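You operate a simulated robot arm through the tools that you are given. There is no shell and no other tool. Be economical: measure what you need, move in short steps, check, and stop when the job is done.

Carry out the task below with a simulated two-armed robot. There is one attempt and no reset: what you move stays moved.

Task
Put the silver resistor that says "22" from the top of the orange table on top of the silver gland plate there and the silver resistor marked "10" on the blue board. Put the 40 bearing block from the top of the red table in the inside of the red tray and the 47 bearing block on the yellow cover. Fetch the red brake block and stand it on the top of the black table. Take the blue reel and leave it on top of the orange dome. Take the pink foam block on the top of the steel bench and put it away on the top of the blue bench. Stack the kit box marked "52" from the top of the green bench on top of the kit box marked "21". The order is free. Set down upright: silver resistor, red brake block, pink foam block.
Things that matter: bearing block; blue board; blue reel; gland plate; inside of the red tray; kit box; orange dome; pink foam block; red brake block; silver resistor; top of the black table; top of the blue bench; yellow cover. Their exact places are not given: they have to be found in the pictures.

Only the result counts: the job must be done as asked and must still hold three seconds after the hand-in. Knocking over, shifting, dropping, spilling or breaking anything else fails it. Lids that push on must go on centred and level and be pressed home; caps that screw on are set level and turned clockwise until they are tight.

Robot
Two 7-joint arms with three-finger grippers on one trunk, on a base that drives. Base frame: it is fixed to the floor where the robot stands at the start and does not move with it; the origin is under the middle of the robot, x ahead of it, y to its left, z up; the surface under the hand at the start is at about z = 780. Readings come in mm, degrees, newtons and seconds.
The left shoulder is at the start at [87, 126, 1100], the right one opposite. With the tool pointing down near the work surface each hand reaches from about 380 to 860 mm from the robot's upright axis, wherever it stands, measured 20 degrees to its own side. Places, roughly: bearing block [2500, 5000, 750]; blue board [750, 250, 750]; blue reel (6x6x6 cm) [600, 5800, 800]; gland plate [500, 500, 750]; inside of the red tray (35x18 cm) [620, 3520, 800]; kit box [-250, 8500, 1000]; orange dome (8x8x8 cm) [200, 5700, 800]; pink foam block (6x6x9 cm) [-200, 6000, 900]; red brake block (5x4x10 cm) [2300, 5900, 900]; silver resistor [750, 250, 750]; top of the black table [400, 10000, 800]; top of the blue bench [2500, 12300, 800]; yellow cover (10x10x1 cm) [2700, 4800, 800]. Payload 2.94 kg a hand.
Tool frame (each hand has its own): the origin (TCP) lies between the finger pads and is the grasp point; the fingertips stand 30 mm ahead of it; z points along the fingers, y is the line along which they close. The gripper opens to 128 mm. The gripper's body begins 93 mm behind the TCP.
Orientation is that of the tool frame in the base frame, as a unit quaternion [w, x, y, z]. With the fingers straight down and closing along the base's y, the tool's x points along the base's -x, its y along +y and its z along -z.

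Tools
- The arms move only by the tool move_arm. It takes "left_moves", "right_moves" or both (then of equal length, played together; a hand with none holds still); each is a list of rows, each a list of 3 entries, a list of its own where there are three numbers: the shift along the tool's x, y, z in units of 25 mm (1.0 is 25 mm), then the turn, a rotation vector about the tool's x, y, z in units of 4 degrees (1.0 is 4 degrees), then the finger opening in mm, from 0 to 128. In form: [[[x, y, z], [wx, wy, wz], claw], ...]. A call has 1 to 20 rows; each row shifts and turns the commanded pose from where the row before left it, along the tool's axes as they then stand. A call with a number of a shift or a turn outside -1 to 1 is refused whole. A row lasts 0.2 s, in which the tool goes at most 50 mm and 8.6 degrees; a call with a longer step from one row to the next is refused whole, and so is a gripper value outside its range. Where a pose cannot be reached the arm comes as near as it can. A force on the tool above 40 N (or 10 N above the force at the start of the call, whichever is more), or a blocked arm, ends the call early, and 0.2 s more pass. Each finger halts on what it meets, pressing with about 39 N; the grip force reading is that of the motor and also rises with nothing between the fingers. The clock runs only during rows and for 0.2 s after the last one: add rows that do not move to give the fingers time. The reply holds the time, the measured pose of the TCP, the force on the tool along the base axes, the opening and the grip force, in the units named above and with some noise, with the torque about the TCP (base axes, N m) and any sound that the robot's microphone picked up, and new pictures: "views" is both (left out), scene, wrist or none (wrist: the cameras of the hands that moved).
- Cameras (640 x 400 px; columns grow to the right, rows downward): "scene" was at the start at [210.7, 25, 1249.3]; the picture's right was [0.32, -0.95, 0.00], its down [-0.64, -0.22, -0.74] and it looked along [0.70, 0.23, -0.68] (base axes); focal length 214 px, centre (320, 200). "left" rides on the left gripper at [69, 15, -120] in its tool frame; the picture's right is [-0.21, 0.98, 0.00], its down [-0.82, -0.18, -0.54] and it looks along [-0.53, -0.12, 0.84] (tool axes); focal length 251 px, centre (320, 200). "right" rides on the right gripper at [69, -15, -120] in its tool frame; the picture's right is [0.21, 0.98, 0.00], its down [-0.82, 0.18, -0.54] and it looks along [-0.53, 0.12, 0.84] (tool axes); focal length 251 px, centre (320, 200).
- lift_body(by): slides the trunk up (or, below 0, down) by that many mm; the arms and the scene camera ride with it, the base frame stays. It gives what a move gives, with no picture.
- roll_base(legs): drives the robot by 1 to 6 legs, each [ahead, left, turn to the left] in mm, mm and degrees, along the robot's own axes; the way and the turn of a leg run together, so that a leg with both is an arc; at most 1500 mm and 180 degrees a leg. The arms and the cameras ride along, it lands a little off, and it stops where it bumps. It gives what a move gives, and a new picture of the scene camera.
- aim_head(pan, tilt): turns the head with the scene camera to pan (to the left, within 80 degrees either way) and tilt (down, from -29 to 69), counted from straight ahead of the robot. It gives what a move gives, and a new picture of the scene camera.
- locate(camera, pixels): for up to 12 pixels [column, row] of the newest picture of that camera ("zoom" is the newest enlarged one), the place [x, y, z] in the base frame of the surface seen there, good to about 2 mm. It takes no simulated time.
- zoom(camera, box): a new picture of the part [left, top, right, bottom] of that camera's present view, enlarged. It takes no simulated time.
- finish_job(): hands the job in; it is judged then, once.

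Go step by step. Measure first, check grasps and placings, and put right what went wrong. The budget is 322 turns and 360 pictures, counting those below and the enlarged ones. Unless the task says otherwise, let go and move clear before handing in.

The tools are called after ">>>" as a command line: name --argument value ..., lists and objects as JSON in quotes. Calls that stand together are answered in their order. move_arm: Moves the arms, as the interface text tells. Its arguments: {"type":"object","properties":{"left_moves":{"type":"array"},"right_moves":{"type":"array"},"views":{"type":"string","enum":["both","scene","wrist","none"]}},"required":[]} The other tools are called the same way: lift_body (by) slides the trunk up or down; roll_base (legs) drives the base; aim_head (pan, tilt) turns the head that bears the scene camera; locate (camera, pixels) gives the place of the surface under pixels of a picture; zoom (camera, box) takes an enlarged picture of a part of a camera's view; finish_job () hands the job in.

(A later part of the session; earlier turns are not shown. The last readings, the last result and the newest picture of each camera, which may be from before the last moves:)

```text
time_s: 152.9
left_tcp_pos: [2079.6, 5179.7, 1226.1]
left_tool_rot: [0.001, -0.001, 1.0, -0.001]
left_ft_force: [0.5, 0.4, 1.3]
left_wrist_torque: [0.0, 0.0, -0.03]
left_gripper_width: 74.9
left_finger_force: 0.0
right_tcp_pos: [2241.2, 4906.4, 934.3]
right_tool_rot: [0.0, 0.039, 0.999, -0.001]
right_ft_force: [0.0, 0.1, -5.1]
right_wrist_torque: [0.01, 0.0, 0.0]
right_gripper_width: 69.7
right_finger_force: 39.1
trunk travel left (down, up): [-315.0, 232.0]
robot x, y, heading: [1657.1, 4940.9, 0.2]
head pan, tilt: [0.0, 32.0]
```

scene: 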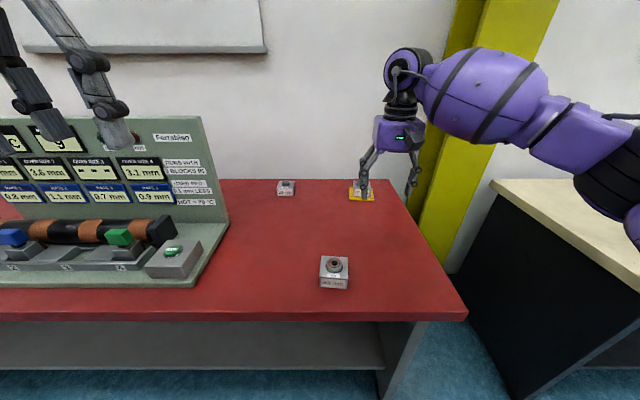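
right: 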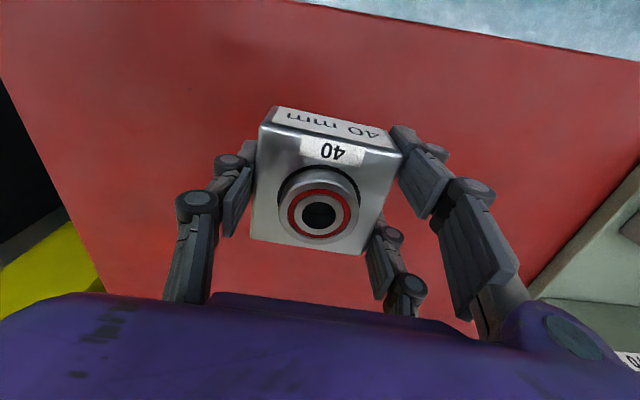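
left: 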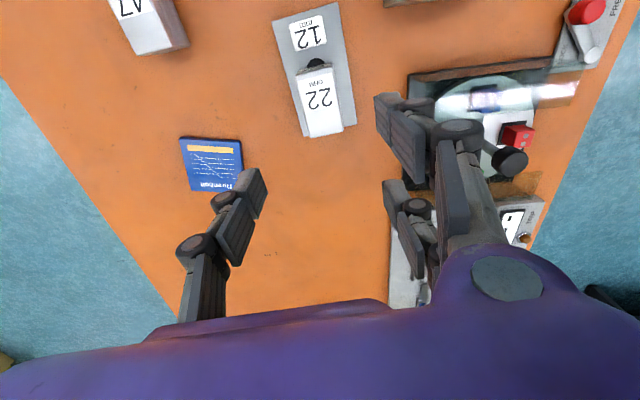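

Held. I retract and raise it, then drive back to face the yellow bench at y≈3520.

>>> move_arm --right_moves '[[[0.6, -0.3, -0.4], [0, 0, 0], 0], [[0.6, -0.3, -0.4], [0, 0, 0], 0], [[0.6, -0.3, -0.4], [0, 0, 0], 0], [[0.6, -0.3, -0.4], [0, 0, 0], 0], [[0.6, -0.3, -0.4], [0, 0, 0], 0], [[0.6, -0.3, -0.4], [0, 0, 0], 0], [[0.6, -0.3, -0.4], [0, 0, 0], 0]]' --views "none"

>>> roll_base --legs '[[-200, 0, 0], [0, 0, -90], [1400, 0, 0], [0, 0, -90], [80, 0, 0]]'

>>> aim_head --pan 0 --tilt 38

```text
time_s: 154.5
left_tcp_pos: [2079.0, 5180.4, 1224.7]
left_tool_rot: [0.001, 0.0, 1.0, 0.0]
left_ft_force: [-0.3, -0.1, 0.3]
left_wrist_torque: [-0.04, 0.0, 0.01]
left_gripper_width: 75.0
left_finger_force: 0.1
right_tcp_pos: [2131.7, 4862.4, 1003.9]
right_tool_rot: [0.0, 0.038, 0.999, 0.0]
right_ft_force: [0.3, 0.2, -4.2]
right_wrist_torque: [0.01, 0.02, -0.01]
right_gripper_width: 69.3
right_finger_force: 39.0
trunk travel left (down, up): [-315.0, 232.0]
robot x, y, heading: [1653.0, 4943.6, -0.3]
head pan, tilt: [0.0, 32.0]
```

```text
time_s: 171.0
left_tcp_pos: [933.8, 3322.3, 1225.8]
left_tool_rot: [-0.001, 1.0, -0.012, -0.001]
left_ft_force: [-0.6, 0.7, 0.0]
left_wrist_torque: [0.03, -0.03, -0.02]
left_gripper_width: 75.0
left_finger_force: 0.0
right_tcp_pos: [890.7, 3639.9, 1002.6]
right_tool_rot: [0.0, 0.999, -0.051, -0.001]
right_ft_force: [-0.6, -0.3, -3.9]
right_wrist_torque: [0.03, -0.03, -0.01]
right_gripper_width: 69.7
right_finger_force: 39.6
trunk travel left (down, up): [-315.0, 232.0]
robot x, y, heading: [1366.2, 3542.0, 178.8]
head pan, tilt: [0.0, 32.0]
```

scene: 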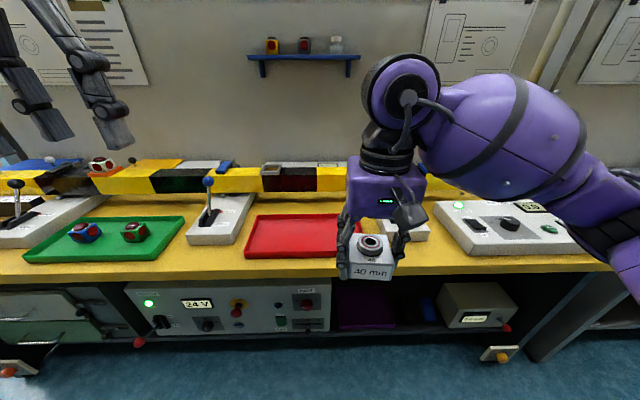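

```text
time_s: 171.7
left_tcp_pos: [935.5, 3322.2, 1226.0]
left_tool_rot: [-0.001, 1.0, -0.011, -0.001]
left_ft_force: [0.7, -0.4, 0.9]
left_wrist_torque: [-0.02, 0.02, 0.01]
left_gripper_width: 74.8
left_finger_force: 0.0
right_tcp_pos: [889.8, 3642.2, 1003.7]
right_tool_rot: [0.001, 0.999, -0.051, -0.001]
right_ft_force: [0.0, -0.1, -5.1]
right_wrist_torque: [0.0, 0.01, 0.02]
right_gripper_width: 69.6
right_finger_force: 38.9
trunk travel left (down, up): [-315.0, 232.0]
robot x, y, heading: [1366.2, 3547.8, 178.5]
head pan, tilt: [0.0, 38.0]
```

scene: 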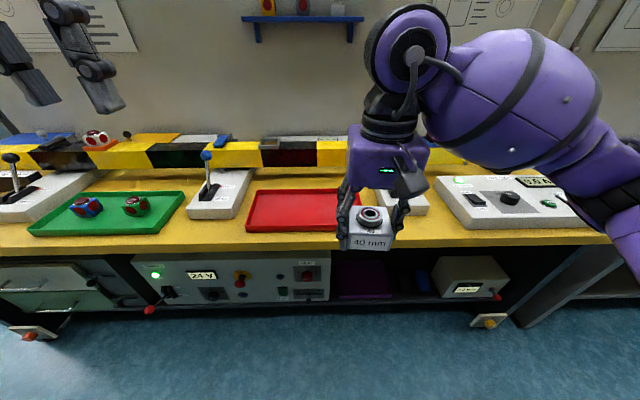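

I locate the tray edges and neighbours.

>>> locate --camera "scene" --pixels '[[258, 190], [247, 230], [335, 190], [335, 228], [290, 210], [300, 229], [207, 155], [240, 205], [418, 212], [300, 168], [320, 243], [295, 192]]'

```text
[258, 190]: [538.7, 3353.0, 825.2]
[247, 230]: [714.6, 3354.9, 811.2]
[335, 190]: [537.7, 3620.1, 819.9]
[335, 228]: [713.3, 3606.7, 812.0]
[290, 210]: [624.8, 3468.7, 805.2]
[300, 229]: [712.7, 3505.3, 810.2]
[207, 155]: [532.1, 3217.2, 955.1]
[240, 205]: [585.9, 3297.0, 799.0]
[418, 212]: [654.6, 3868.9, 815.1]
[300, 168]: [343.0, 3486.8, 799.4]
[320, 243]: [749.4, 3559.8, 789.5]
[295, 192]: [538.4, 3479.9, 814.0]
```

Tray spans x 535–717, y 3350–3700, floor z≈804. I drive ahead 120 mm and straighten.

>>> roll_base --legs '[[120, 0, 1.3]]'

```text
time_s: 172.9
left_tcp_pos: [821.7, 3312.7, 1226.0]
left_tool_rot: [-0.001, 1.0, -0.001, 0.0]
left_ft_force: [-0.1, 0.7, -0.2]
left_wrist_torque: [0.0, -0.05, 0.01]
left_gripper_width: 75.1
left_finger_force: 0.1
right_tcp_pos: [768.6, 3630.7, 1004.0]
right_tool_rot: [0.0, 0.999, -0.039, 0.0]
right_ft_force: [0.5, 0.2, -4.5]
right_wrist_torque: [-0.03, -0.03, 0.0]
right_gripper_width: 69.7
right_finger_force: 39.2
trunk travel left (down, up): [-315.0, 232.0]
robot x, y, heading: [1248.7, 3544.6, 180.0]
head pan, tilt: [0.0, 38.0]
```

scene: 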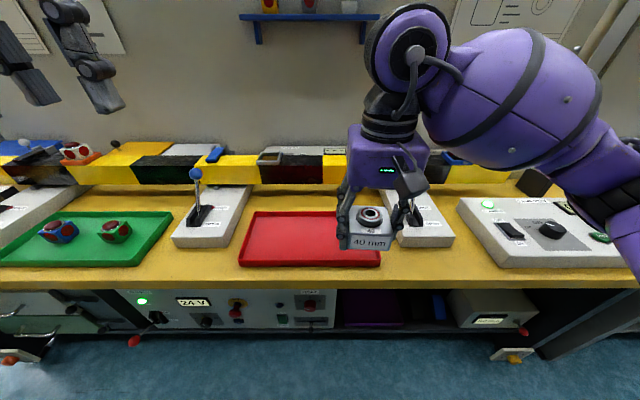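

>>> move_arm --right_moves '[[[-0.671, 0.584, 0], [0, 0, 0], 0], [[-0.671, 0.584, 0], [0, 0, 0], 0], [[-0.671, 0.584, 0], [0, 0, 0], 0], [[-0.671, 0.584, 0], [0, 0, 0], 0], [[-0.671, 0.584, 0], [0, 0, 0], 0], [[-0.671, 0.584, 0], [0, 0, 0], 0], [[-0.671, 0.584, 0], [0, 0, 0], 0], [[-0.671, 0.584, 0], [0, 0, 0], 0], [[0, 0, 0.8], [0, 0, -0.5], 0], [[0, 0, 0.8], [0, 0, -0.5], 0], [[0, 0, 0.8], [0, 0, 0], 0], [[0, 0, 0.8], [0, 0, 0], 0], [[0, 0, 0.8], [0, 0, 0], 0]]' --views "both"

```text
time_s: 175.7
left_tcp_pos: [820.5, 3313.2, 1226.1]
left_tool_rot: [-0.001, 1.0, -0.001, -0.001]
left_ft_force: [-1.2, 0.1, -0.4]
left_wrist_torque: [0.0, 0.0, 0.01]
left_gripper_width: 74.8
left_finger_force: 0.0
right_tcp_pos: [624.8, 3526.1, 902.6]
right_tool_rot: [0.0, 1.0, -0.004, 0.0]
right_ft_force: [0.6, 0.4, -3.8]
right_wrist_torque: [-0.01, -0.03, 0.0]
right_gripper_width: 69.4
right_finger_force: 39.1
trunk travel left (down, up): [-315.0, 232.0]
robot x, y, heading: [1247.3, 3548.7, 179.9]
head pan, tilt: [0.0, 38.0]
```

scene: 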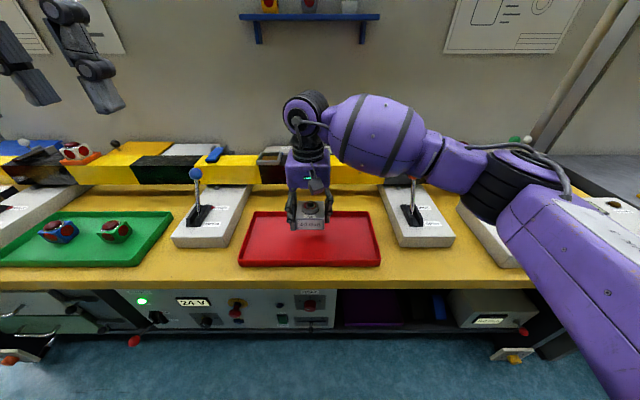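
right: 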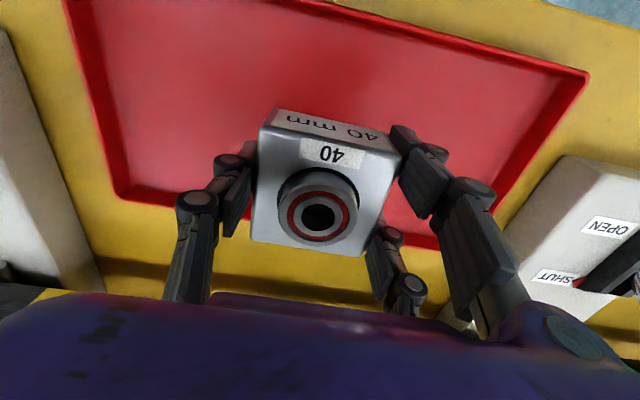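

Over the tray centre. Lower to the floor (TCP≈839), release and rise.

>>> move_arm --right_moves '[[[0, 0, 0.6], [0, 0, 0], 0], [[0, 0, 0.6], [0, 0, 0], 0], [[0, 0, 0.6], [0, 0, 0], 0], [[0, 0, 0.4], [0, 0, 0], 0], [[0, 0, 0.2], [0, 0, 0], 0], [[0, 0, 0.12], [0, 0, 0], 0], [[0, 0, 0], [0, 0, 0], 0]]' --views "none"

```text
time_s: 177.3
left_tcp_pos: [820.3, 3312.8, 1226.2]
left_tool_rot: [-0.001, 1.0, -0.001, -0.001]
left_ft_force: [0.2, 0.3, 0.2]
left_wrist_torque: [0.04, 0.0, 0.03]
left_gripper_width: 75.1
left_finger_force: 0.2
right_tcp_pos: [625.4, 3525.5, 840.1]
right_tool_rot: [0.0, 1.0, -0.005, 0.0]
right_ft_force: [0.6, 0.2, -4.3]
right_wrist_torque: [-0.03, -0.03, 0.02]
right_gripper_width: 69.7
right_finger_force: 38.9
trunk travel left (down, up): [-315.0, 232.0]
robot x, y, heading: [1248.8, 3550.3, 179.8]
head pan, tilt: [0.0, 38.0]
```

>>> move_arm --right_moves '[[[0, 0, 0.1], [0, 0, 0], 0], [[0, 0, 0.1], [0, 0, 0], 0], [[0, 0, 0.05], [0, 0, 0], 0], [[0, 0, 0], [0, 0, 0], 0]]' --views "none"

```text
time_s: 178.3
left_tcp_pos: [822.7, 3312.6, 1227.3]
left_tool_rot: [-0.001, 1.0, -0.001, -0.002]
left_ft_force: [0.5, 0.2, 0.2]
left_wrist_torque: [0.02, -0.03, 0.0]
left_gripper_width: 75.2
left_finger_force: 0.0
right_tcp_pos: [626.0, 3524.5, 837.1]
right_tool_rot: [0.001, 1.0, -0.004, -0.003]
right_ft_force: [-2.2, 1.2, 28.9]
right_wrist_torque: [0.1, 0.09, 0.06]
right_gripper_width: 69.7
right_finger_force: 39.1
trunk travel left (down, up): [-315.0, 232.0]
robot x, y, heading: [1245.6, 3550.8, 179.8]
head pan, tilt: [0.0, 38.0]
```

Contact (29 N). I ease, release and rise.

>>> move_arm --right_moves '[[[0, 0, -0.1], [0, 0, 0], 0], [[0, 0, 0], [0, 0, 0], 72], [[0, 0, 0], [0, 0, 0], 95], [[0, 0, 0], [0, 0, 0], 95], [[0, 0, -0.6], [0, 0, 0], 95], [[0, 0, -1], [0, 0, 0], 95], [[0, 0, -1], [0, 0, 0], 95], [[0, 0, -1], [0, 0, 0], 95], [[0, 0, -1], [0, 0, 0], 95], [[0, 0, -1], [0, 0, 0], 95], [[0, 0, -1], [0, 0, 0], 95], [[0, 0, -1], [0, 0, 0], 95], [[0, 0, -1], [0, 0, 0], 95], [[0, 0, -1], [0, 0, 0], 95], [[0.8, -0.5, -0.5], [0, 0, 0], 95], [[0.8, -0.5, 0], [0, 0, 0], 95], [[0.8, -0.5, 0], [0, 0, 0], 95], [[0.8, -0.5, 0], [0, 0, 0], 95], [[0.8, -0.5, 0], [0, 0, 0], 95], [[0.8, -0.5, 0], [0, 0, 0], 95]]' --views "scene"

```text
time_s: 182.5
left_tcp_pos: [822.1, 3313.4, 1226.2]
left_tool_rot: [-0.001, 1.0, -0.001, -0.001]
left_ft_force: [0.9, 0.2, -0.3]
left_wrist_torque: [-0.01, -0.01, 0.01]
left_gripper_width: 75.1
left_finger_force: 0.0
right_tcp_pos: [748.7, 3599.6, 1089.9]
right_tool_rot: [-0.001, 1.0, -0.004, 0.0]
right_ft_force: [0.1, 0.6, -0.2]
right_wrist_torque: [0.01, 0.03, 0.04]
right_gripper_width: 95.0
right_finger_force: 0.1
trunk travel left (down, up): [-315.0, 232.0]
robot x, y, heading: [1246.5, 3555.2, 179.8]
head pan, tilt: [0.0, 38.0]
```

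scene: 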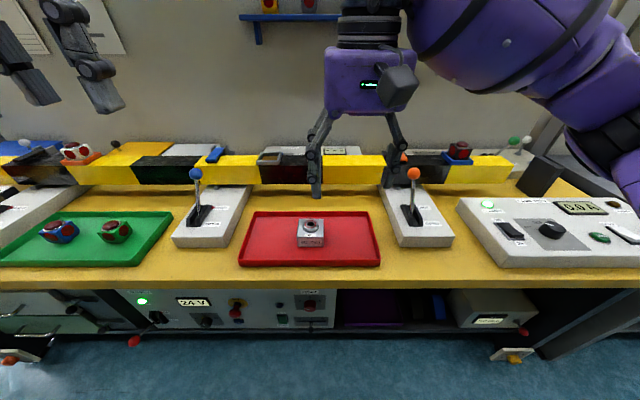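

"40" is in the tray. Next the blue reel: I back off, face north, drive to y≈5800 and look.

>>> roll_base --legs '[[-200, 0, 0], [0, 0, -90], [1400, 0, 0], [850, 0, 0], [0, 0, 90]]'

>>> aim_head --pan 0 --tilt 30

```text
time_s: 202.6
left_tcp_pos: [1005.6, 5577.7, 1225.4]
left_tool_rot: [0.0, 1.0, 0.002, -0.001]
left_ft_force: [0.6, -1.1, 0.9]
left_wrist_torque: [0.02, 0.01, -0.01]
left_gripper_width: 75.0
left_finger_force: 0.1
right_tcp_pos: [929.7, 5863.0, 1087.9]
right_tool_rot: [0.0, 1.0, 0.0, 0.0]
right_ft_force: [-0.3, 0.5, 0.1]
right_wrist_torque: [-0.02, 0.0, 0.04]
right_gripper_width: 95.2
right_finger_force: 0.0
trunk travel left (down, up): [-315.0, 232.0]
robot x, y, heading: [1431.6, 5814.6, -179.8]
head pan, tilt: [0.0, 38.0]
```

scene: 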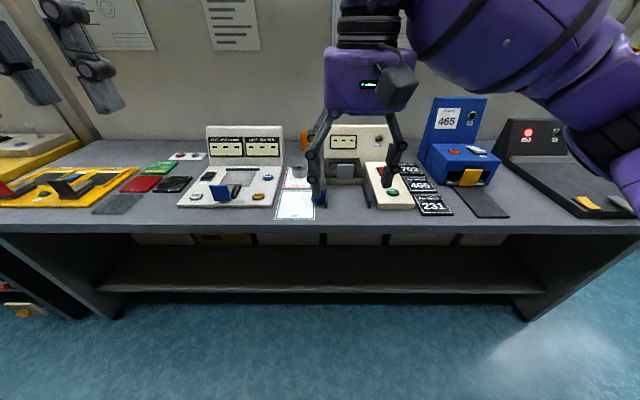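

```text
time_s: 203.2
left_tcp_pos: [1005.4, 5579.3, 1225.6]
left_tool_rot: [-0.001, 1.0, 0.002, -0.002]
left_ft_force: [0.5, 0.2, 0.2]
left_wrist_torque: [0.01, -0.03, -0.03]
left_gripper_width: 74.8
left_finger_force: 0.1
right_tcp_pos: [930.2, 5863.2, 1087.6]
right_tool_rot: [0.001, 1.0, -0.001, 0.0]
right_ft_force: [0.5, 0.4, 0.2]
right_wrist_torque: [0.02, 0.02, -0.01]
right_gripper_width: 94.8
right_finger_force: 0.0
trunk travel left (down, up): [-315.0, 232.0]
robot x, y, heading: [1430.4, 5813.9, -179.7]
head pan, tilt: [0.0, 30.0]
```

scene: 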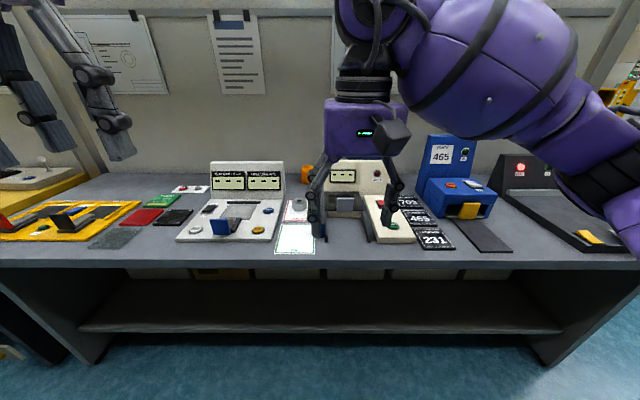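

>>> zoom --camera "scene" --box '[260, 150, 440, 262]'

>>> zoom --camera "right" --box '[0, 0, 640, 400]'

>>> locate --camera "scene" --pixels '[[306, 174], [318, 220], [300, 205], [320, 262], [345, 175], [275, 172], [383, 210]]'

```text
3.56 times, centred on (350, 206) of scene
```

zoom: 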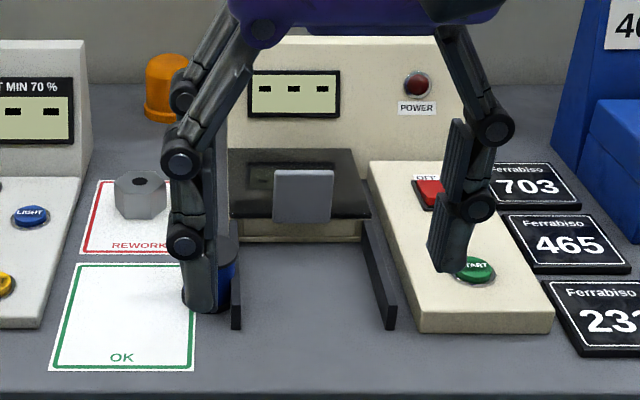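

```text
1.00 times, centred on (320, 200) of right (not enlarged: the box is as wide or as high as the picture)
```

zoom: 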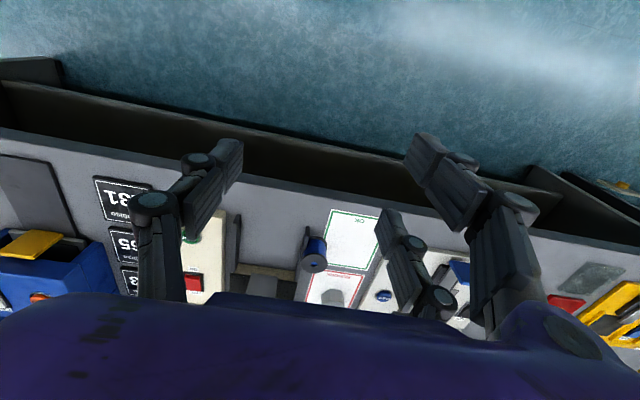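

```text
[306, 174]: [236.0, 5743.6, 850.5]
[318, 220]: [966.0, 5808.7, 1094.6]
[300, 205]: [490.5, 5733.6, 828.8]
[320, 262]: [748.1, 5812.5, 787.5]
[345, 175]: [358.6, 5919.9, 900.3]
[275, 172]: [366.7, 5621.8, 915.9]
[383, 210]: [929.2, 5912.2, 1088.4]
```

The blue reel is hidden behind the right finger near (600,5800); the orange dome is at about (236,5744). I move the right hand aside to see.

>>> move_arm --right_moves '[[[0.5, -1, -0.5], [0, 0, 0], 95], [[0.5, -1, -0.5], [0, 0, 0], 95], [[0, -1, -0.5], [0, 0, 0], 95], [[0, -1, -0.5], [0, 0, 0], 95], [[0, -1, 0], [0, 0, 0], 95], [[0, -1, 0], [0, 0, 0], 95]]' --views "scene"

>>> zoom --camera "scene" --box '[260, 150, 400, 250]'

```text
time_s: 204.6
left_tcp_pos: [1005.9, 5580.5, 1225.4]
left_tool_rot: [0.0, 1.0, 0.003, -0.002]
left_ft_force: [0.0, 0.3, 0.1]
left_wrist_torque: [-0.04, 0.02, 0.01]
left_gripper_width: 74.8
left_finger_force: 0.0
right_tcp_pos: [955.8, 6015.0, 1140.6]
right_tool_rot: [-0.001, 1.0, -0.001, -0.001]
right_ft_force: [0.6, -1.0, -0.2]
right_wrist_torque: [0.01, 0.02, 0.01]
right_gripper_width: 94.7
right_finger_force: 0.1
trunk travel left (down, up): [-315.0, 232.0]
robot x, y, heading: [1433.1, 5816.2, -179.7]
head pan, tilt: [0.0, 30.0]
```

scene: 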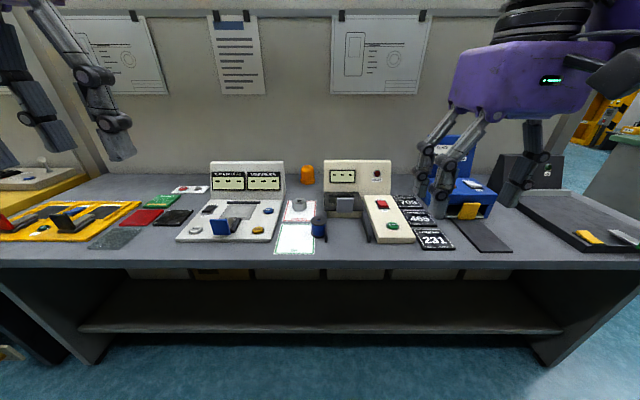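

```text
4.00 times, centred on (330, 200) of scene
```

zoom: 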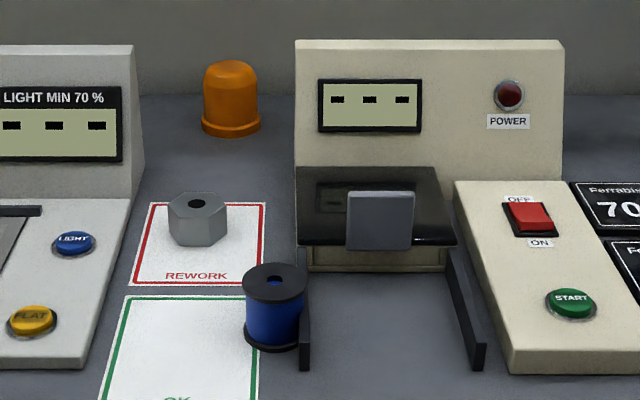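

>>> locate --camera "zoom" --pixels '[[274, 272], [246, 285], [303, 285], [274, 295], [274, 345], [230, 68], [230, 90], [206, 100], [255, 100], [303, 345], [130, 140], [300, 120]]'

```text
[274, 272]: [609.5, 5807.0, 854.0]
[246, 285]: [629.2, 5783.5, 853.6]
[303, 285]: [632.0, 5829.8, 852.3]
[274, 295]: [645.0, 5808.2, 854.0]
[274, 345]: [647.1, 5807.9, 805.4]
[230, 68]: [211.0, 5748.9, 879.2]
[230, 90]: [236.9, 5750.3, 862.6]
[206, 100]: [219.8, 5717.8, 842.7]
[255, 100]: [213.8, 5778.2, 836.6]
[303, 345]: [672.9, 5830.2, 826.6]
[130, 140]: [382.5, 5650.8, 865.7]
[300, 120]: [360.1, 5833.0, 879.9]
```

The reel top is at about (618,5807,854) with a rail at y≈5832; the dome top is about (211,5749,880). I check the wall, the tall sign, and the dome more finely.

>>> locate --camera "scene" --pixels '[[450, 140], [300, 120], [530, 158], [245, 160], [350, 160], [320, 266], [322, 330], [280, 290], [307, 167], [300, 186]]'

>>> zoom --camera "scene" --box '[290, 155, 325, 190]'

```text
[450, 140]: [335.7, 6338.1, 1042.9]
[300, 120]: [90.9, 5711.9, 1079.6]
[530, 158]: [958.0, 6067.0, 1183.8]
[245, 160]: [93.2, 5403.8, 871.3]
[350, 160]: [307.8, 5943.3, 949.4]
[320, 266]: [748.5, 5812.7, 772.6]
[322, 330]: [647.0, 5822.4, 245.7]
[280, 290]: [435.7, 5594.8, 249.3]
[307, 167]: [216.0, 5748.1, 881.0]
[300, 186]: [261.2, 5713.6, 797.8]
```

```text
11.43 times, centred on (308, 172) of scene
```

zoom: 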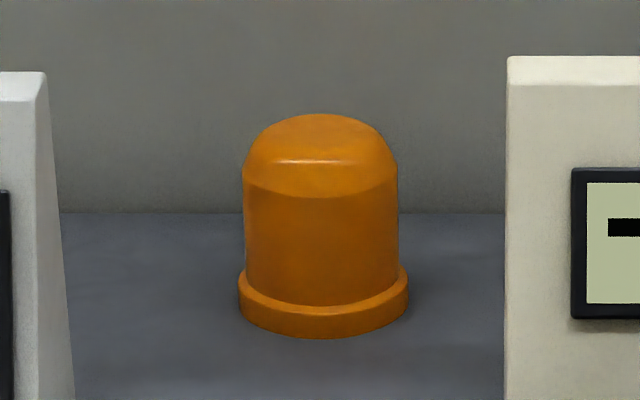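

>>> locate --camera "zoom" --pixels '[[320, 118], [320, 140], [320, 157], [270, 140], [370, 140], [246, 240], [397, 240], [320, 260], [240, 290], [407, 288], [320, 330]]'

```text
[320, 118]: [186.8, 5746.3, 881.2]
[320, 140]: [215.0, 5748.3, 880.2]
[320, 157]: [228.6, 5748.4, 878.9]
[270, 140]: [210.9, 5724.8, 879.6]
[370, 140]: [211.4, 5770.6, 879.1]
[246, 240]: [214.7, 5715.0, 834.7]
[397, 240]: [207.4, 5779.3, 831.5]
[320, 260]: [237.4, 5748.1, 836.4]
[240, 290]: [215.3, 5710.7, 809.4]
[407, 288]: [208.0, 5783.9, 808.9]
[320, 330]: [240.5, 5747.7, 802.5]
```

Dome axis ≈ (206,5747), flat top z≈880. I drive closer to (1150,5874) for the left arm.

>>> roll_base --legs '[[280, -58, -0.3]]'

>>> zoom --camera "scene" --box '[200, 180, 360, 300]'

```text
time_s: 206.6
left_tcp_pos: [723.3, 5639.6, 1226.1]
left_tool_rot: [-0.001, 1.0, -0.002, -0.002]
left_ft_force: [0.8, 0.3, 0.0]
left_wrist_torque: [0.01, -0.02, 0.0]
left_gripper_width: 75.1
left_finger_force: 0.0
right_tcp_pos: [675.6, 6074.3, 1139.6]
right_tool_rot: [0.0, 1.0, -0.005, -0.001]
right_ft_force: [-0.6, -0.3, 0.2]
right_wrist_torque: [-0.01, 0.03, -0.03]
right_gripper_width: 95.1
right_finger_force: 0.1
trunk travel left (down, up): [-315.0, 232.0]
robot x, y, heading: [1149.6, 5872.9, 179.9]
head pan, tilt: [0.0, 30.0]
```

scene: 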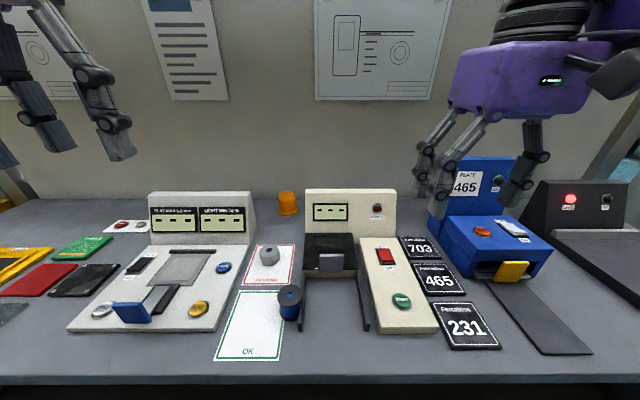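

```text
3.33 times, centred on (280, 240) of scene
```

zoom: 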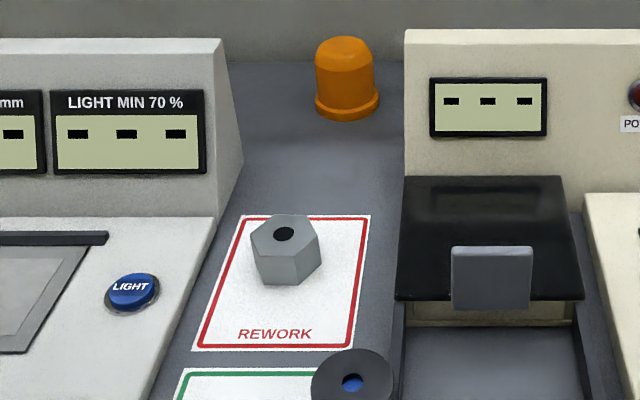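

>>> zoom --camera "scene" --box '[260, 270, 330, 330]'

```text
6.67 times, centred on (295, 300) of scene
```

zoom: 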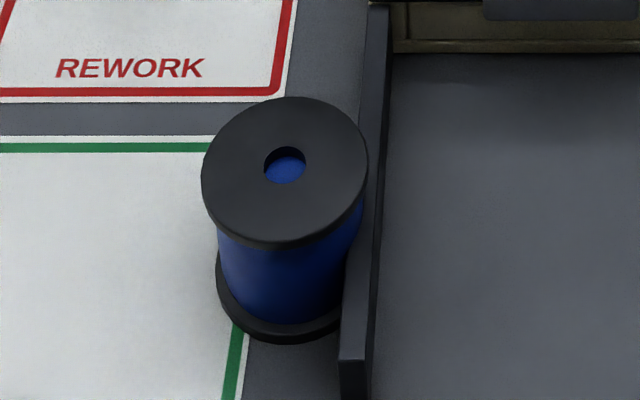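

>>> locate --camera "zoom" --pixels '[[286, 102], [286, 235], [206, 172], [362, 165], [250, 165], [352, 356], [375, 60], [270, 270], [275, 315], [380, 20]]'

```text
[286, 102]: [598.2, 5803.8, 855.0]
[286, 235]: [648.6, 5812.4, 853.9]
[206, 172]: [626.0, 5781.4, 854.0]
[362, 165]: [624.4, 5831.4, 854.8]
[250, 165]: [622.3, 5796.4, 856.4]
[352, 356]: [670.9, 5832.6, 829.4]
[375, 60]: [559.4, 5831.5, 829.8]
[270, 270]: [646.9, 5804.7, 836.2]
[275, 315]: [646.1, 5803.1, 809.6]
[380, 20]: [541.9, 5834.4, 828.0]
```

Reel centre ≈ (623.5,5806.5), Ø≈54, z 788–855. I turn the left hand 90° so that it closes along x (the rail blocks the y side).

>>> move_arm --left_moves '[[[0, 0, 0], [0, 0, 1], 90], [[0, 0, 0], [0, 0, 1], 90], [[0, 0, 0], [0, 0, 1], 90], [[0, 0, 0], [0, 0, 1], 90], [[0, 0, 0], [0, 0, 1], 90], [[0, 0, 0], [0, 0, 1], 90], [[0, 0, 0], [0, 0, 1], 90], [[0, 0, 0], [0, 0, 1], 90], [[0, 0, 0], [0, 0, 1], 90], [[0, 0, 0], [0, 0, 1], 90], [[0, 0, 0], [0, 0, 1], 90], [[0, 0, 0], [0, 0, 1], 90], [[0, 0, 0], [0, 0, 1], 90], [[0, 0, 0], [0, 0, 1], 90], [[0, 0, 0], [0, 0, 1], 90], [[0, 0, 0], [0, 0, 1], 90], [[0, 0, 0], [0, 0, 1], 90], [[0, 0, 0], [0, 0, 1], 90], [[0, 0, 0], [0, 0, 1], 90], [[0, 0, 0], [0, 0, 1], 90]]' --views "none"

```text
time_s: 210.8
left_tcp_pos: [722.0, 5638.8, 1225.9]
left_tool_rot: [0.0, 0.765, -0.644, -0.001]
left_ft_force: [-0.8, -0.7, 0.4]
left_wrist_torque: [-0.01, -0.01, 0.01]
left_gripper_width: 90.0
left_finger_force: 0.0
right_tcp_pos: [674.7, 6073.8, 1140.5]
right_tool_rot: [0.0, 1.0, -0.005, -0.001]
right_ft_force: [-0.3, 0.3, -0.4]
right_wrist_torque: [0.01, -0.02, 0.01]
right_gripper_width: 94.7
right_finger_force: 0.0
trunk travel left (down, up): [-315.0, 232.0]
robot x, y, heading: [1149.0, 5871.4, 179.9]
head pan, tilt: [0.0, 30.0]
```

>>> move_arm --left_moves '[[[0, 0, 0], [0, 0, 0.81], 90], [[0, 0, 0], [0, 0, 0.81], 90], [[0, 0, 0], [0, 0, 0.81], 90], [[-0.61, 0.358, 0.7], [0, 0, 0], 90], [[-0.61, 0.358, 0.7], [0, 0, 0], 90], [[-0.61, 0.358, 0.7], [0, 0, 0], 90], [[-0.61, 0.358, 0.7], [0, 0, 0], 90], [[-0.61, 0.358, 0.7], [0, 0, 0], 90], [[-0.61, 0.358, 0.7], [0, 0, 0], 90], [[-0.61, 0.358, 0.7], [0, 0, 0], 90], [[-0.61, 0.358, 0.7], [0, 0, 0], 90], [[-0.61, 0.358, 0.7], [0, 0, 0], 90], [[-0.61, 0.358, 0.7], [0, 0, 0], 90], [[-0.61, 0.358, 0.7], [0, 0, 0], 90]]' --views "both"

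```text
time_s: 213.8
left_tcp_pos: [622.6, 5807.1, 1035.0]
left_tool_rot: [0.001, 0.708, -0.706, -0.001]
left_ft_force: [0.0, -0.2, -0.6]
left_wrist_torque: [0.0, -0.03, 0.05]
left_gripper_width: 90.1
left_finger_force: 0.0
right_tcp_pos: [674.8, 6074.8, 1139.1]
right_tool_rot: [0.0, 1.0, -0.005, 0.0]
right_ft_force: [-0.3, 0.3, -0.7]
right_wrist_torque: [-0.02, -0.04, 0.01]
right_gripper_width: 95.1
right_finger_force: 0.0
trunk travel left (down, up): [-315.0, 232.0]
robot x, y, heading: [1148.5, 5874.3, 179.7]
head pan, tilt: [0.0, 30.0]
```

scene: 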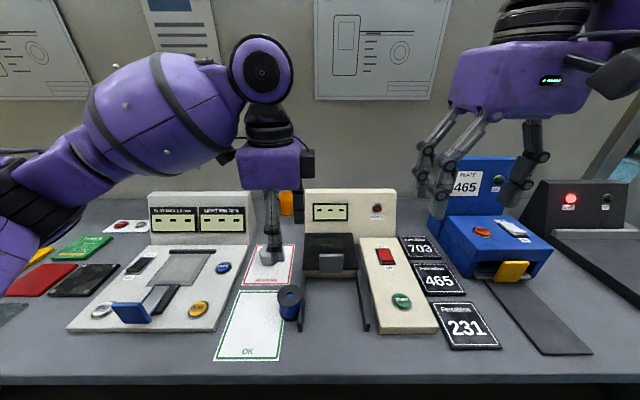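
left: 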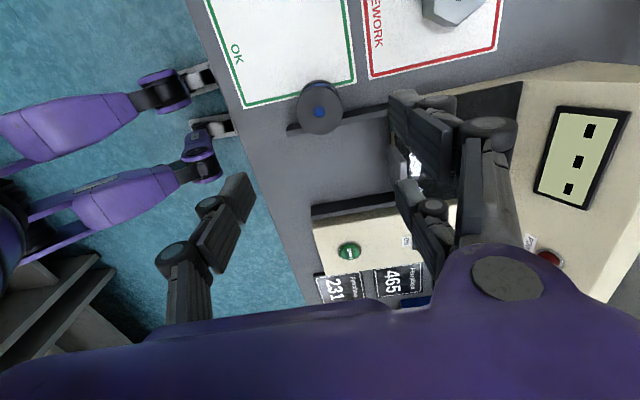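

Aligned above the reel. I descend to z≈830, grip and lift.

>>> move_arm --left_moves '[[[0, 0, 0.9], [0, 0, 0], 90], [[0, 0, 0.9], [0, 0, 0], 90], [[0, 0, 0.9], [0, 0, 0], 90], [[0, 0, 0.9], [0, 0, 0], 90], [[0, 0, 0.9], [0, 0, 0], 90], [[0, 0, 0.9], [0, 0, 0], 90], [[0, 0, 0.9], [0, 0, 0], 90], [[0, 0, 0.9], [0, 0, 0], 90], [[0, 0, 0.9], [0, 0, 0], 90], [[0, 0, 0], [0, 0, 0], 0], [[0, 0, 0], [0, 0, 0], 0], [[0, 0, 0], [0, 0, 0], 0], [[0, 0, 0], [0, 0, 0], 0]]' --views "wrist"

```text
time_s: 216.6
left_tcp_pos: [624.2, 5806.4, 832.5]
left_tool_rot: [0.001, 0.708, -0.706, -0.001]
left_ft_force: [-0.4, 0.8, 0.1]
left_wrist_torque: [0.02, -0.06, 0.01]
left_gripper_width: 49.0
left_finger_force: 39.4
right_tcp_pos: [675.9, 6074.5, 1138.7]
right_tool_rot: [0.0, 1.0, -0.004, -0.001]
right_ft_force: [0.1, -0.4, -0.5]
right_wrist_torque: [-0.01, 0.0, 0.0]
right_gripper_width: 95.1
right_finger_force: 0.1
trunk travel left (down, up): [-315.0, 232.0]
robot x, y, heading: [1148.4, 5871.3, 179.9]
head pan, tilt: [0.0, 30.0]
```

left: 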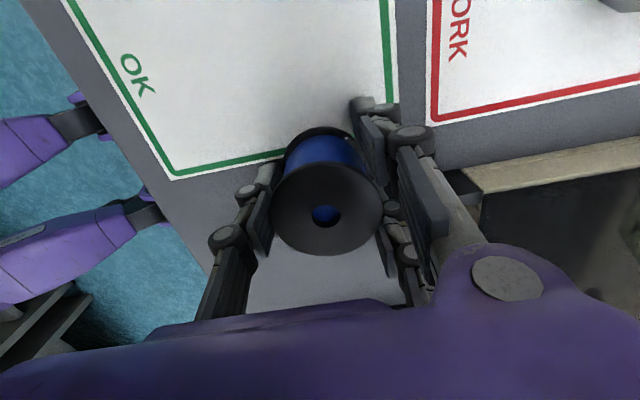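

Gripped. I lift slowly to z≈1010.

>>> move_arm --left_moves '[[[0, 0, -0.1], [0, 0, 0], 0], [[0, 0, -0.2], [0, 0, 0], 0], [[0, 0, -0.3], [0, 0, 0], 0], [[0, 0, -0.4], [0, 0, 0], 0], [[0, 0, -0.5], [0, 0, 0], 0], [[0, 0, -0.6], [0, 0, 0], 0], [[0, 0, -0.6], [0, 0, 0], 0], [[0, 0, -0.6], [0, 0, 0], 0], [[0, 0, -0.6], [0, 0, 0], 0], [[0, 0, -0.6], [0, 0, 0], 0], [[0, 0, -0.6], [0, 0, 0], 0], [[0, 0, -0.6], [0, 0, 0], 0], [[0.5, 0, -0.6], [0, 0, 0], 0], [[0.5, 0, -0.6], [0, 0, 0], 0], [[0.5, 0, -0.3], [0, 0, 0], 0], [[0.5, 0, 0], [0, 0, 0], 0], [[0.4, 0, 0], [0, 0, 0], 0]]' --views "wrist"

```text
time_s: 220.2
left_tcp_pos: [624.4, 5746.3, 1012.6]
left_tool_rot: [0.001, 0.709, -0.706, -0.002]
left_ft_force: [0.6, -0.8, -2.2]
left_wrist_torque: [0.01, -0.03, 0.0]
left_gripper_width: 49.1
left_finger_force: 38.7
right_tcp_pos: [674.8, 6073.2, 1139.9]
right_tool_rot: [0.001, 1.0, -0.005, -0.001]
right_ft_force: [-0.5, 0.4, -0.1]
right_wrist_torque: [-0.01, 0.0, 0.01]
right_gripper_width: 95.0
right_finger_force: 0.1
trunk travel left (down, up): [-315.0, 232.0]
robot x, y, heading: [1148.4, 5871.6, 180.0]
head pan, tilt: [0.0, 30.0]
```

left: 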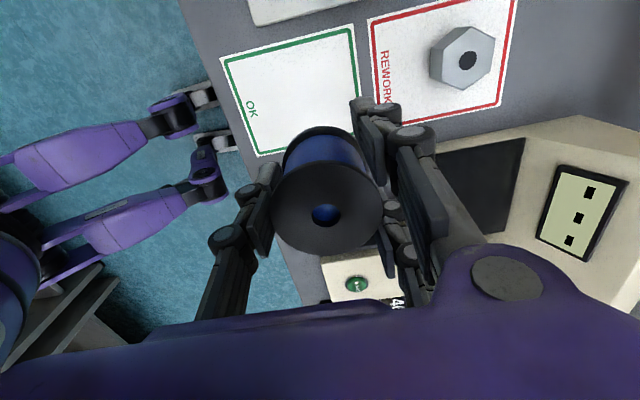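

The reel is held. The picture shows the robot's own feet; I check how far ahead they reach before moving closer.

>>> locate --camera "left" --pixels '[[205, 92], [220, 130], [210, 160], [60, 150]]'

```text
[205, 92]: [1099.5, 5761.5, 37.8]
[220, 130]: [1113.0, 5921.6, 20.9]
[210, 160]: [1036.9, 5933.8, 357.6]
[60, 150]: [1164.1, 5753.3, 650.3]
```

Knees reach only about 110 mm ahead, so getting closer is fine. Drive ahead 140 mm.

>>> roll_base --legs '[[140, 0, 0]]'

```text
time_s: 221.6
left_tcp_pos: [484.6, 5747.4, 1011.8]
left_tool_rot: [0.001, 0.707, -0.707, -0.003]
left_ft_force: [-0.5, -0.1, -2.0]
left_wrist_torque: [0.02, -0.05, -0.04]
left_gripper_width: 49.0
left_finger_force: 39.0
right_tcp_pos: [535.6, 6074.4, 1140.8]
right_tool_rot: [0.001, 1.0, -0.004, -0.001]
right_ft_force: [-0.2, -0.4, -0.4]
right_wrist_torque: [-0.07, -0.05, 0.0]
right_gripper_width: 95.1
right_finger_force: 0.1
trunk travel left (down, up): [-315.0, 232.0]
robot x, y, heading: [1009.9, 5875.3, 179.9]
head pan, tilt: [0.0, 30.0]
```

scene: 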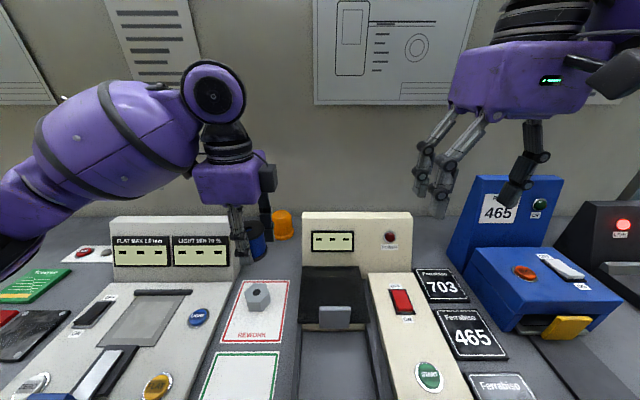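

>>> zoom --camera "scene" --box '[220, 190, 320, 260]'

>>> move_arm --left_moves '[[[0, 0.8, 0], [0, 0, 0], 0], [[0, 0.8, 0], [0, 0, 0], 0], [[0, 0.8, 0], [0, 0, 0], 0], [[0, 0.8, 0], [0, 0, 0], 0], [[0, 0.8, 0], [0, 0, 0], 0], [[0, 0.8, 0], [0, 0, 0], 0], [[0, 0.8, 0], [0, 0, 0], 0], [[0, 0.8, 0], [0, 0, 0], 0], [[0, 0.8, 0], [0, 0, 0], 0], [[0, 0.8, 0], [0, 0, 0], 0]]' --views "both"

```text
5.71 times, centred on (270, 225) of scene
```

zoom: 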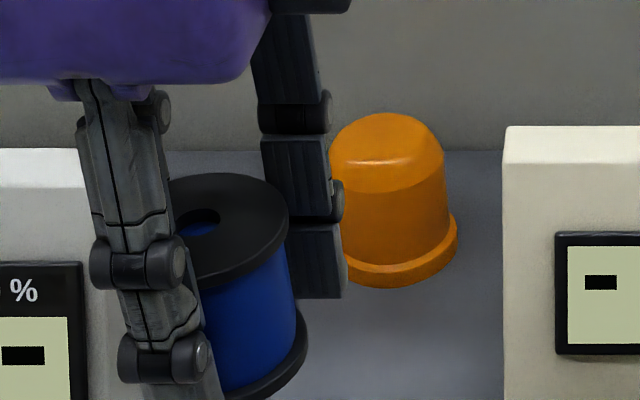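

```text
time_s: 223.8
left_tcp_pos: [285.6, 5746.0, 1010.7]
left_tool_rot: [0.0, 0.708, -0.706, -0.002]
left_ft_force: [0.3, 0.4, -2.1]
left_wrist_torque: [0.02, 0.0, -0.01]
left_gripper_width: 48.6
left_finger_force: 38.6
right_tcp_pos: [535.7, 6074.0, 1139.2]
right_tool_rot: [0.0, 1.0, -0.004, 0.001]
right_ft_force: [0.0, 0.0, 0.1]
right_wrist_torque: [0.0, -0.01, 0.0]
right_gripper_width: 95.1
right_finger_force: 0.2
trunk travel left (down, up): [-315.0, 232.0]
robot x, y, heading: [1012.3, 5874.6, 179.8]
head pan, tilt: [0.0, 30.0]
```

scene: 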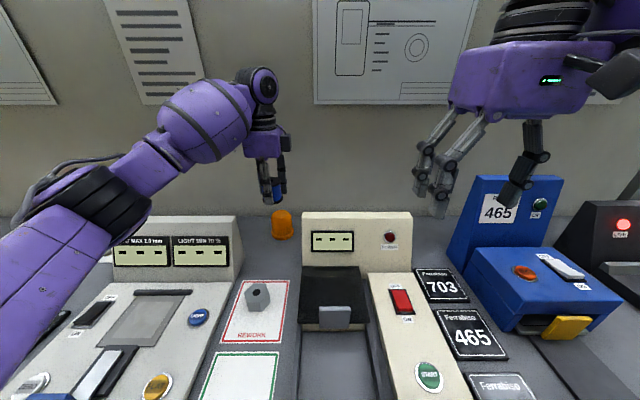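
left: 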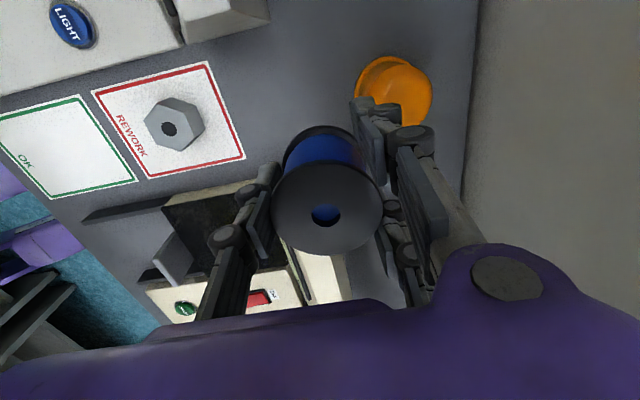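

Another 80 mm toward the dome, then check.

>>> move_arm --left_moves '[[[0, 0.64, 0], [0, 0, 0], 0], [[-0.02, 0.64, 0], [0, 0, 0], 0], [[-0.02, 0.64, 0], [0, 0, 0], 0], [[0, 0.64, 0], [0, 0, 0], 0], [[0, 0.62, 0], [0, 0, 0], 0], [[0, 0, 0.6], [0, 0, 0], 0], [[0, 0, 0.6], [0, 0, 0], 0]]' --views "both"

>>> zoom --camera "scene" --box '[235, 170, 325, 250]'

```text
time_s: 225.4
left_tcp_pos: [204.1, 5746.3, 982.7]
left_tool_rot: [0.0, 0.707, -0.707, -0.002]
left_ft_force: [1.0, -0.4, -1.8]
left_wrist_torque: [-0.02, -0.03, -0.01]
left_gripper_width: 48.8
left_finger_force: 39.4
right_tcp_pos: [536.4, 6074.8, 1140.2]
right_tool_rot: [-0.001, 1.0, -0.005, -0.001]
right_ft_force: [0.7, 0.4, 0.2]
right_wrist_torque: [-0.02, 0.01, 0.01]
right_gripper_width: 94.8
right_finger_force: 0.1
trunk travel left (down, up): [-315.0, 232.0]
robot x, y, heading: [1010.0, 5877.3, 179.9]
head pan, tilt: [0.0, 30.0]
```

scene: 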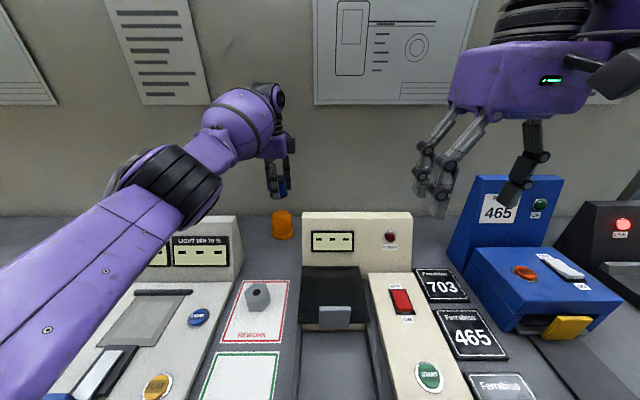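
left: 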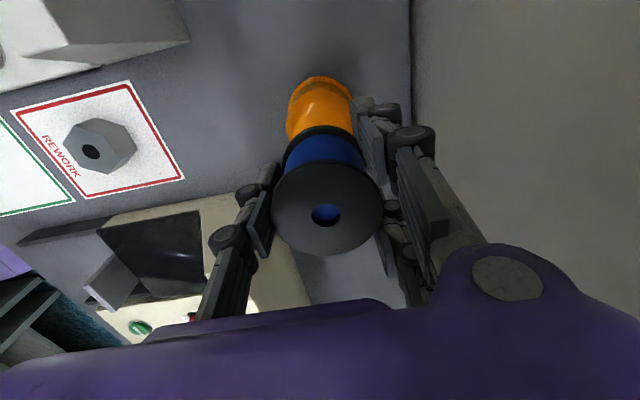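

```text
5.00 times, centred on (280, 210) of scene
```

zoom: 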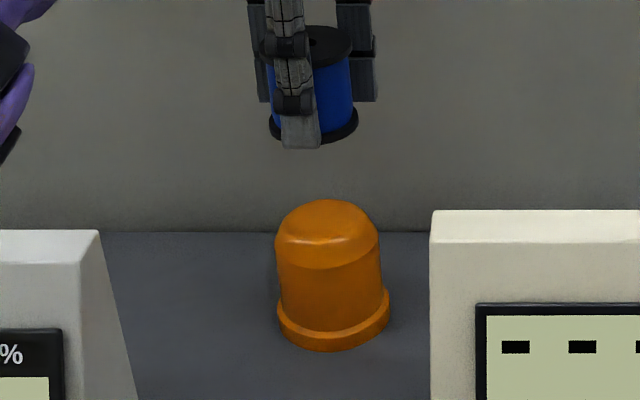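

Aligned over the dome. I lower to just above its top, then touch.

>>> move_arm --left_moves '[[[0, 0.04, 0.5], [0, 0, 0], 0], [[-0.04, -0.05, 0.5], [0, 0, 0], 0], [[0, -0.05, 0.5], [0, 0, 0], 0], [[0, 0, 0.4], [0, 0, 0], 0], [[0, 0, 0.2], [0, 0, 0], 0], [[0, 0, 0], [0, 0, 0], 0]]' --views "wrist"

>>> zoom --camera "scene" --box '[255, 180, 315, 245]'

```text
time_s: 226.8
left_tcp_pos: [207.0, 5748.4, 930.8]
left_tool_rot: [0.0, 0.708, -0.706, -0.002]
left_ft_force: [-0.1, -0.3, -0.7]
left_wrist_torque: [0.0, -0.03, -0.02]
left_gripper_width: 48.4
left_finger_force: 39.2
right_tcp_pos: [535.4, 6074.0, 1139.7]
right_tool_rot: [0.0, 1.0, -0.005, -0.001]
right_ft_force: [0.0, -0.3, 0.4]
right_wrist_torque: [-0.03, 0.01, 0.01]
right_gripper_width: 95.2
right_finger_force: 0.1
trunk travel left (down, up): [-315.0, 232.0]
robot x, y, heading: [1011.5, 5874.6, 179.7]
head pan, tilt: [0.0, 30.0]
```

left: 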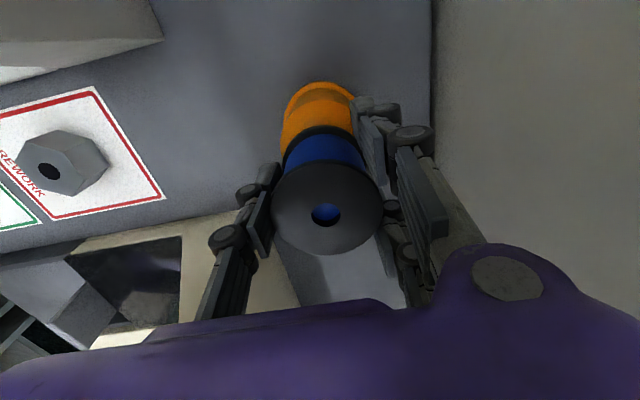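

```text
6.15 times, centred on (285, 212) of scene
```

zoom: 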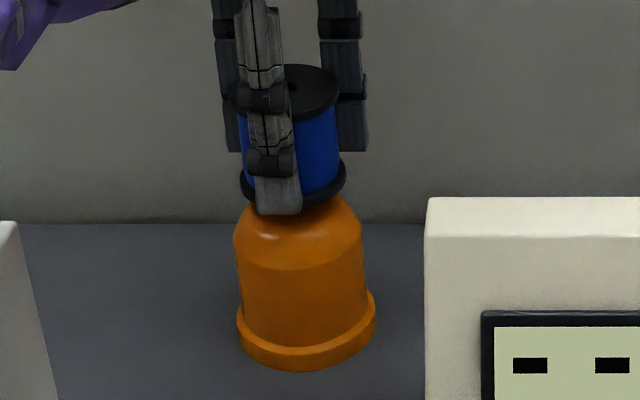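

>>> move_arm --left_moves '[[[0, 0, 0.1], [0, 0, 0], 0], [[0, 0, 0.08], [0, 0, 0], 0], [[0, 0, 0.06], [0, 0, 0], 0], [[0, 0, 0.04], [0, 0, 0], 0], [[0, 0, 0], [0, 0, 0], 0]]' --views "none"

```text
time_s: 228.0
left_tcp_pos: [207.2, 5748.5, 922.7]
left_tool_rot: [0.0, 0.708, -0.706, -0.001]
left_ft_force: [-0.3, 0.1, -1.5]
left_wrist_torque: [0.02, -0.02, -0.03]
left_gripper_width: 48.4
left_finger_force: 39.0
right_tcp_pos: [535.2, 6074.3, 1138.9]
right_tool_rot: [0.0, 1.0, -0.004, -0.001]
right_ft_force: [-0.3, -0.2, -0.4]
right_wrist_torque: [-0.02, -0.01, 0.01]
right_gripper_width: 94.9
right_finger_force: 0.0
trunk travel left (down, up): [-315.0, 232.0]
robot x, y, heading: [1009.6, 5875.6, 180.1]
head pan, tilt: [0.0, 30.0]
```

>>> move_arm --left_moves '[[[0, 0, 0.06], [0, 0, 0], 0], [[0, 0, 0.06], [0, 0, 0], 0], [[0, 0, 0.06], [0, 0, 0], 0], [[0, 0, 0], [0, 0, 0], 0]]' --views "wrist"

```text
time_s: 229.0
left_tcp_pos: [206.9, 5748.3, 919.8]
left_tool_rot: [0.001, 0.707, -0.707, -0.003]
left_ft_force: [0.0, -0.6, -2.1]
left_wrist_torque: [0.0, -0.04, -0.01]
left_gripper_width: 48.9
left_finger_force: 39.2
right_tcp_pos: [536.5, 6075.1, 1139.5]
right_tool_rot: [0.001, 1.0, -0.005, -0.001]
right_ft_force: [0.8, 0.0, 0.1]
right_wrist_torque: [-0.02, 0.0, 0.0]
right_gripper_width: 94.9
right_finger_force: 0.0
trunk travel left (down, up): [-315.0, 232.0]
robot x, y, heading: [1009.6, 5876.5, 180.0]
head pan, tilt: [0.0, 30.0]
```

left: 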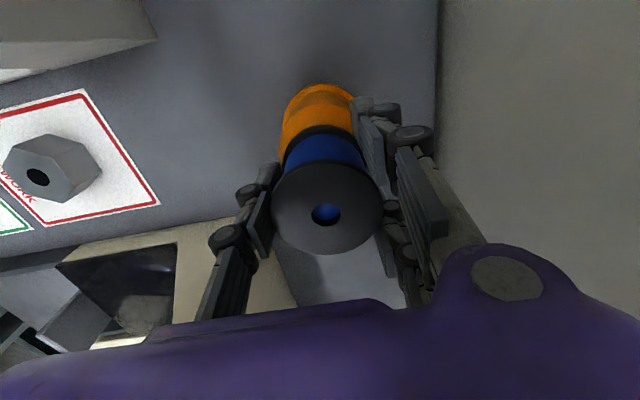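

The bench surface is about 797, so contact is expected near TCP 915. I continue in small steps.

>>> move_arm --left_moves '[[[0, 0, 0.06], [0, 0, 0], 0], [[0, 0, 0.06], [0, 0, 0], 0], [[0, 0, 0.06], [0, 0, 0], 0], [[0, 0, 0.03], [0, 0, 0], 0], [[0, 0, 0], [0, 0, 0], 0]]' --views "none"

```text
time_s: 230.2
left_tcp_pos: [207.2, 5747.9, 912.5]
left_tool_rot: [0.001, 0.708, -0.706, -0.002]
left_ft_force: [-0.3, 0.6, -2.1]
left_wrist_torque: [0.0, -0.02, 0.01]
left_gripper_width: 48.8
left_finger_force: 39.2
right_tcp_pos: [536.2, 6074.1, 1139.3]
right_tool_rot: [0.0, 1.0, -0.004, 0.0]
right_ft_force: [0.5, 0.1, 0.2]
right_wrist_torque: [-0.02, -0.01, 0.03]
right_gripper_width: 95.0
right_finger_force: 0.1
trunk travel left (down, up): [-315.0, 232.0]
robot x, y, heading: [1009.1, 5874.2, 179.7]
head pan, tilt: [0.0, 30.0]
```

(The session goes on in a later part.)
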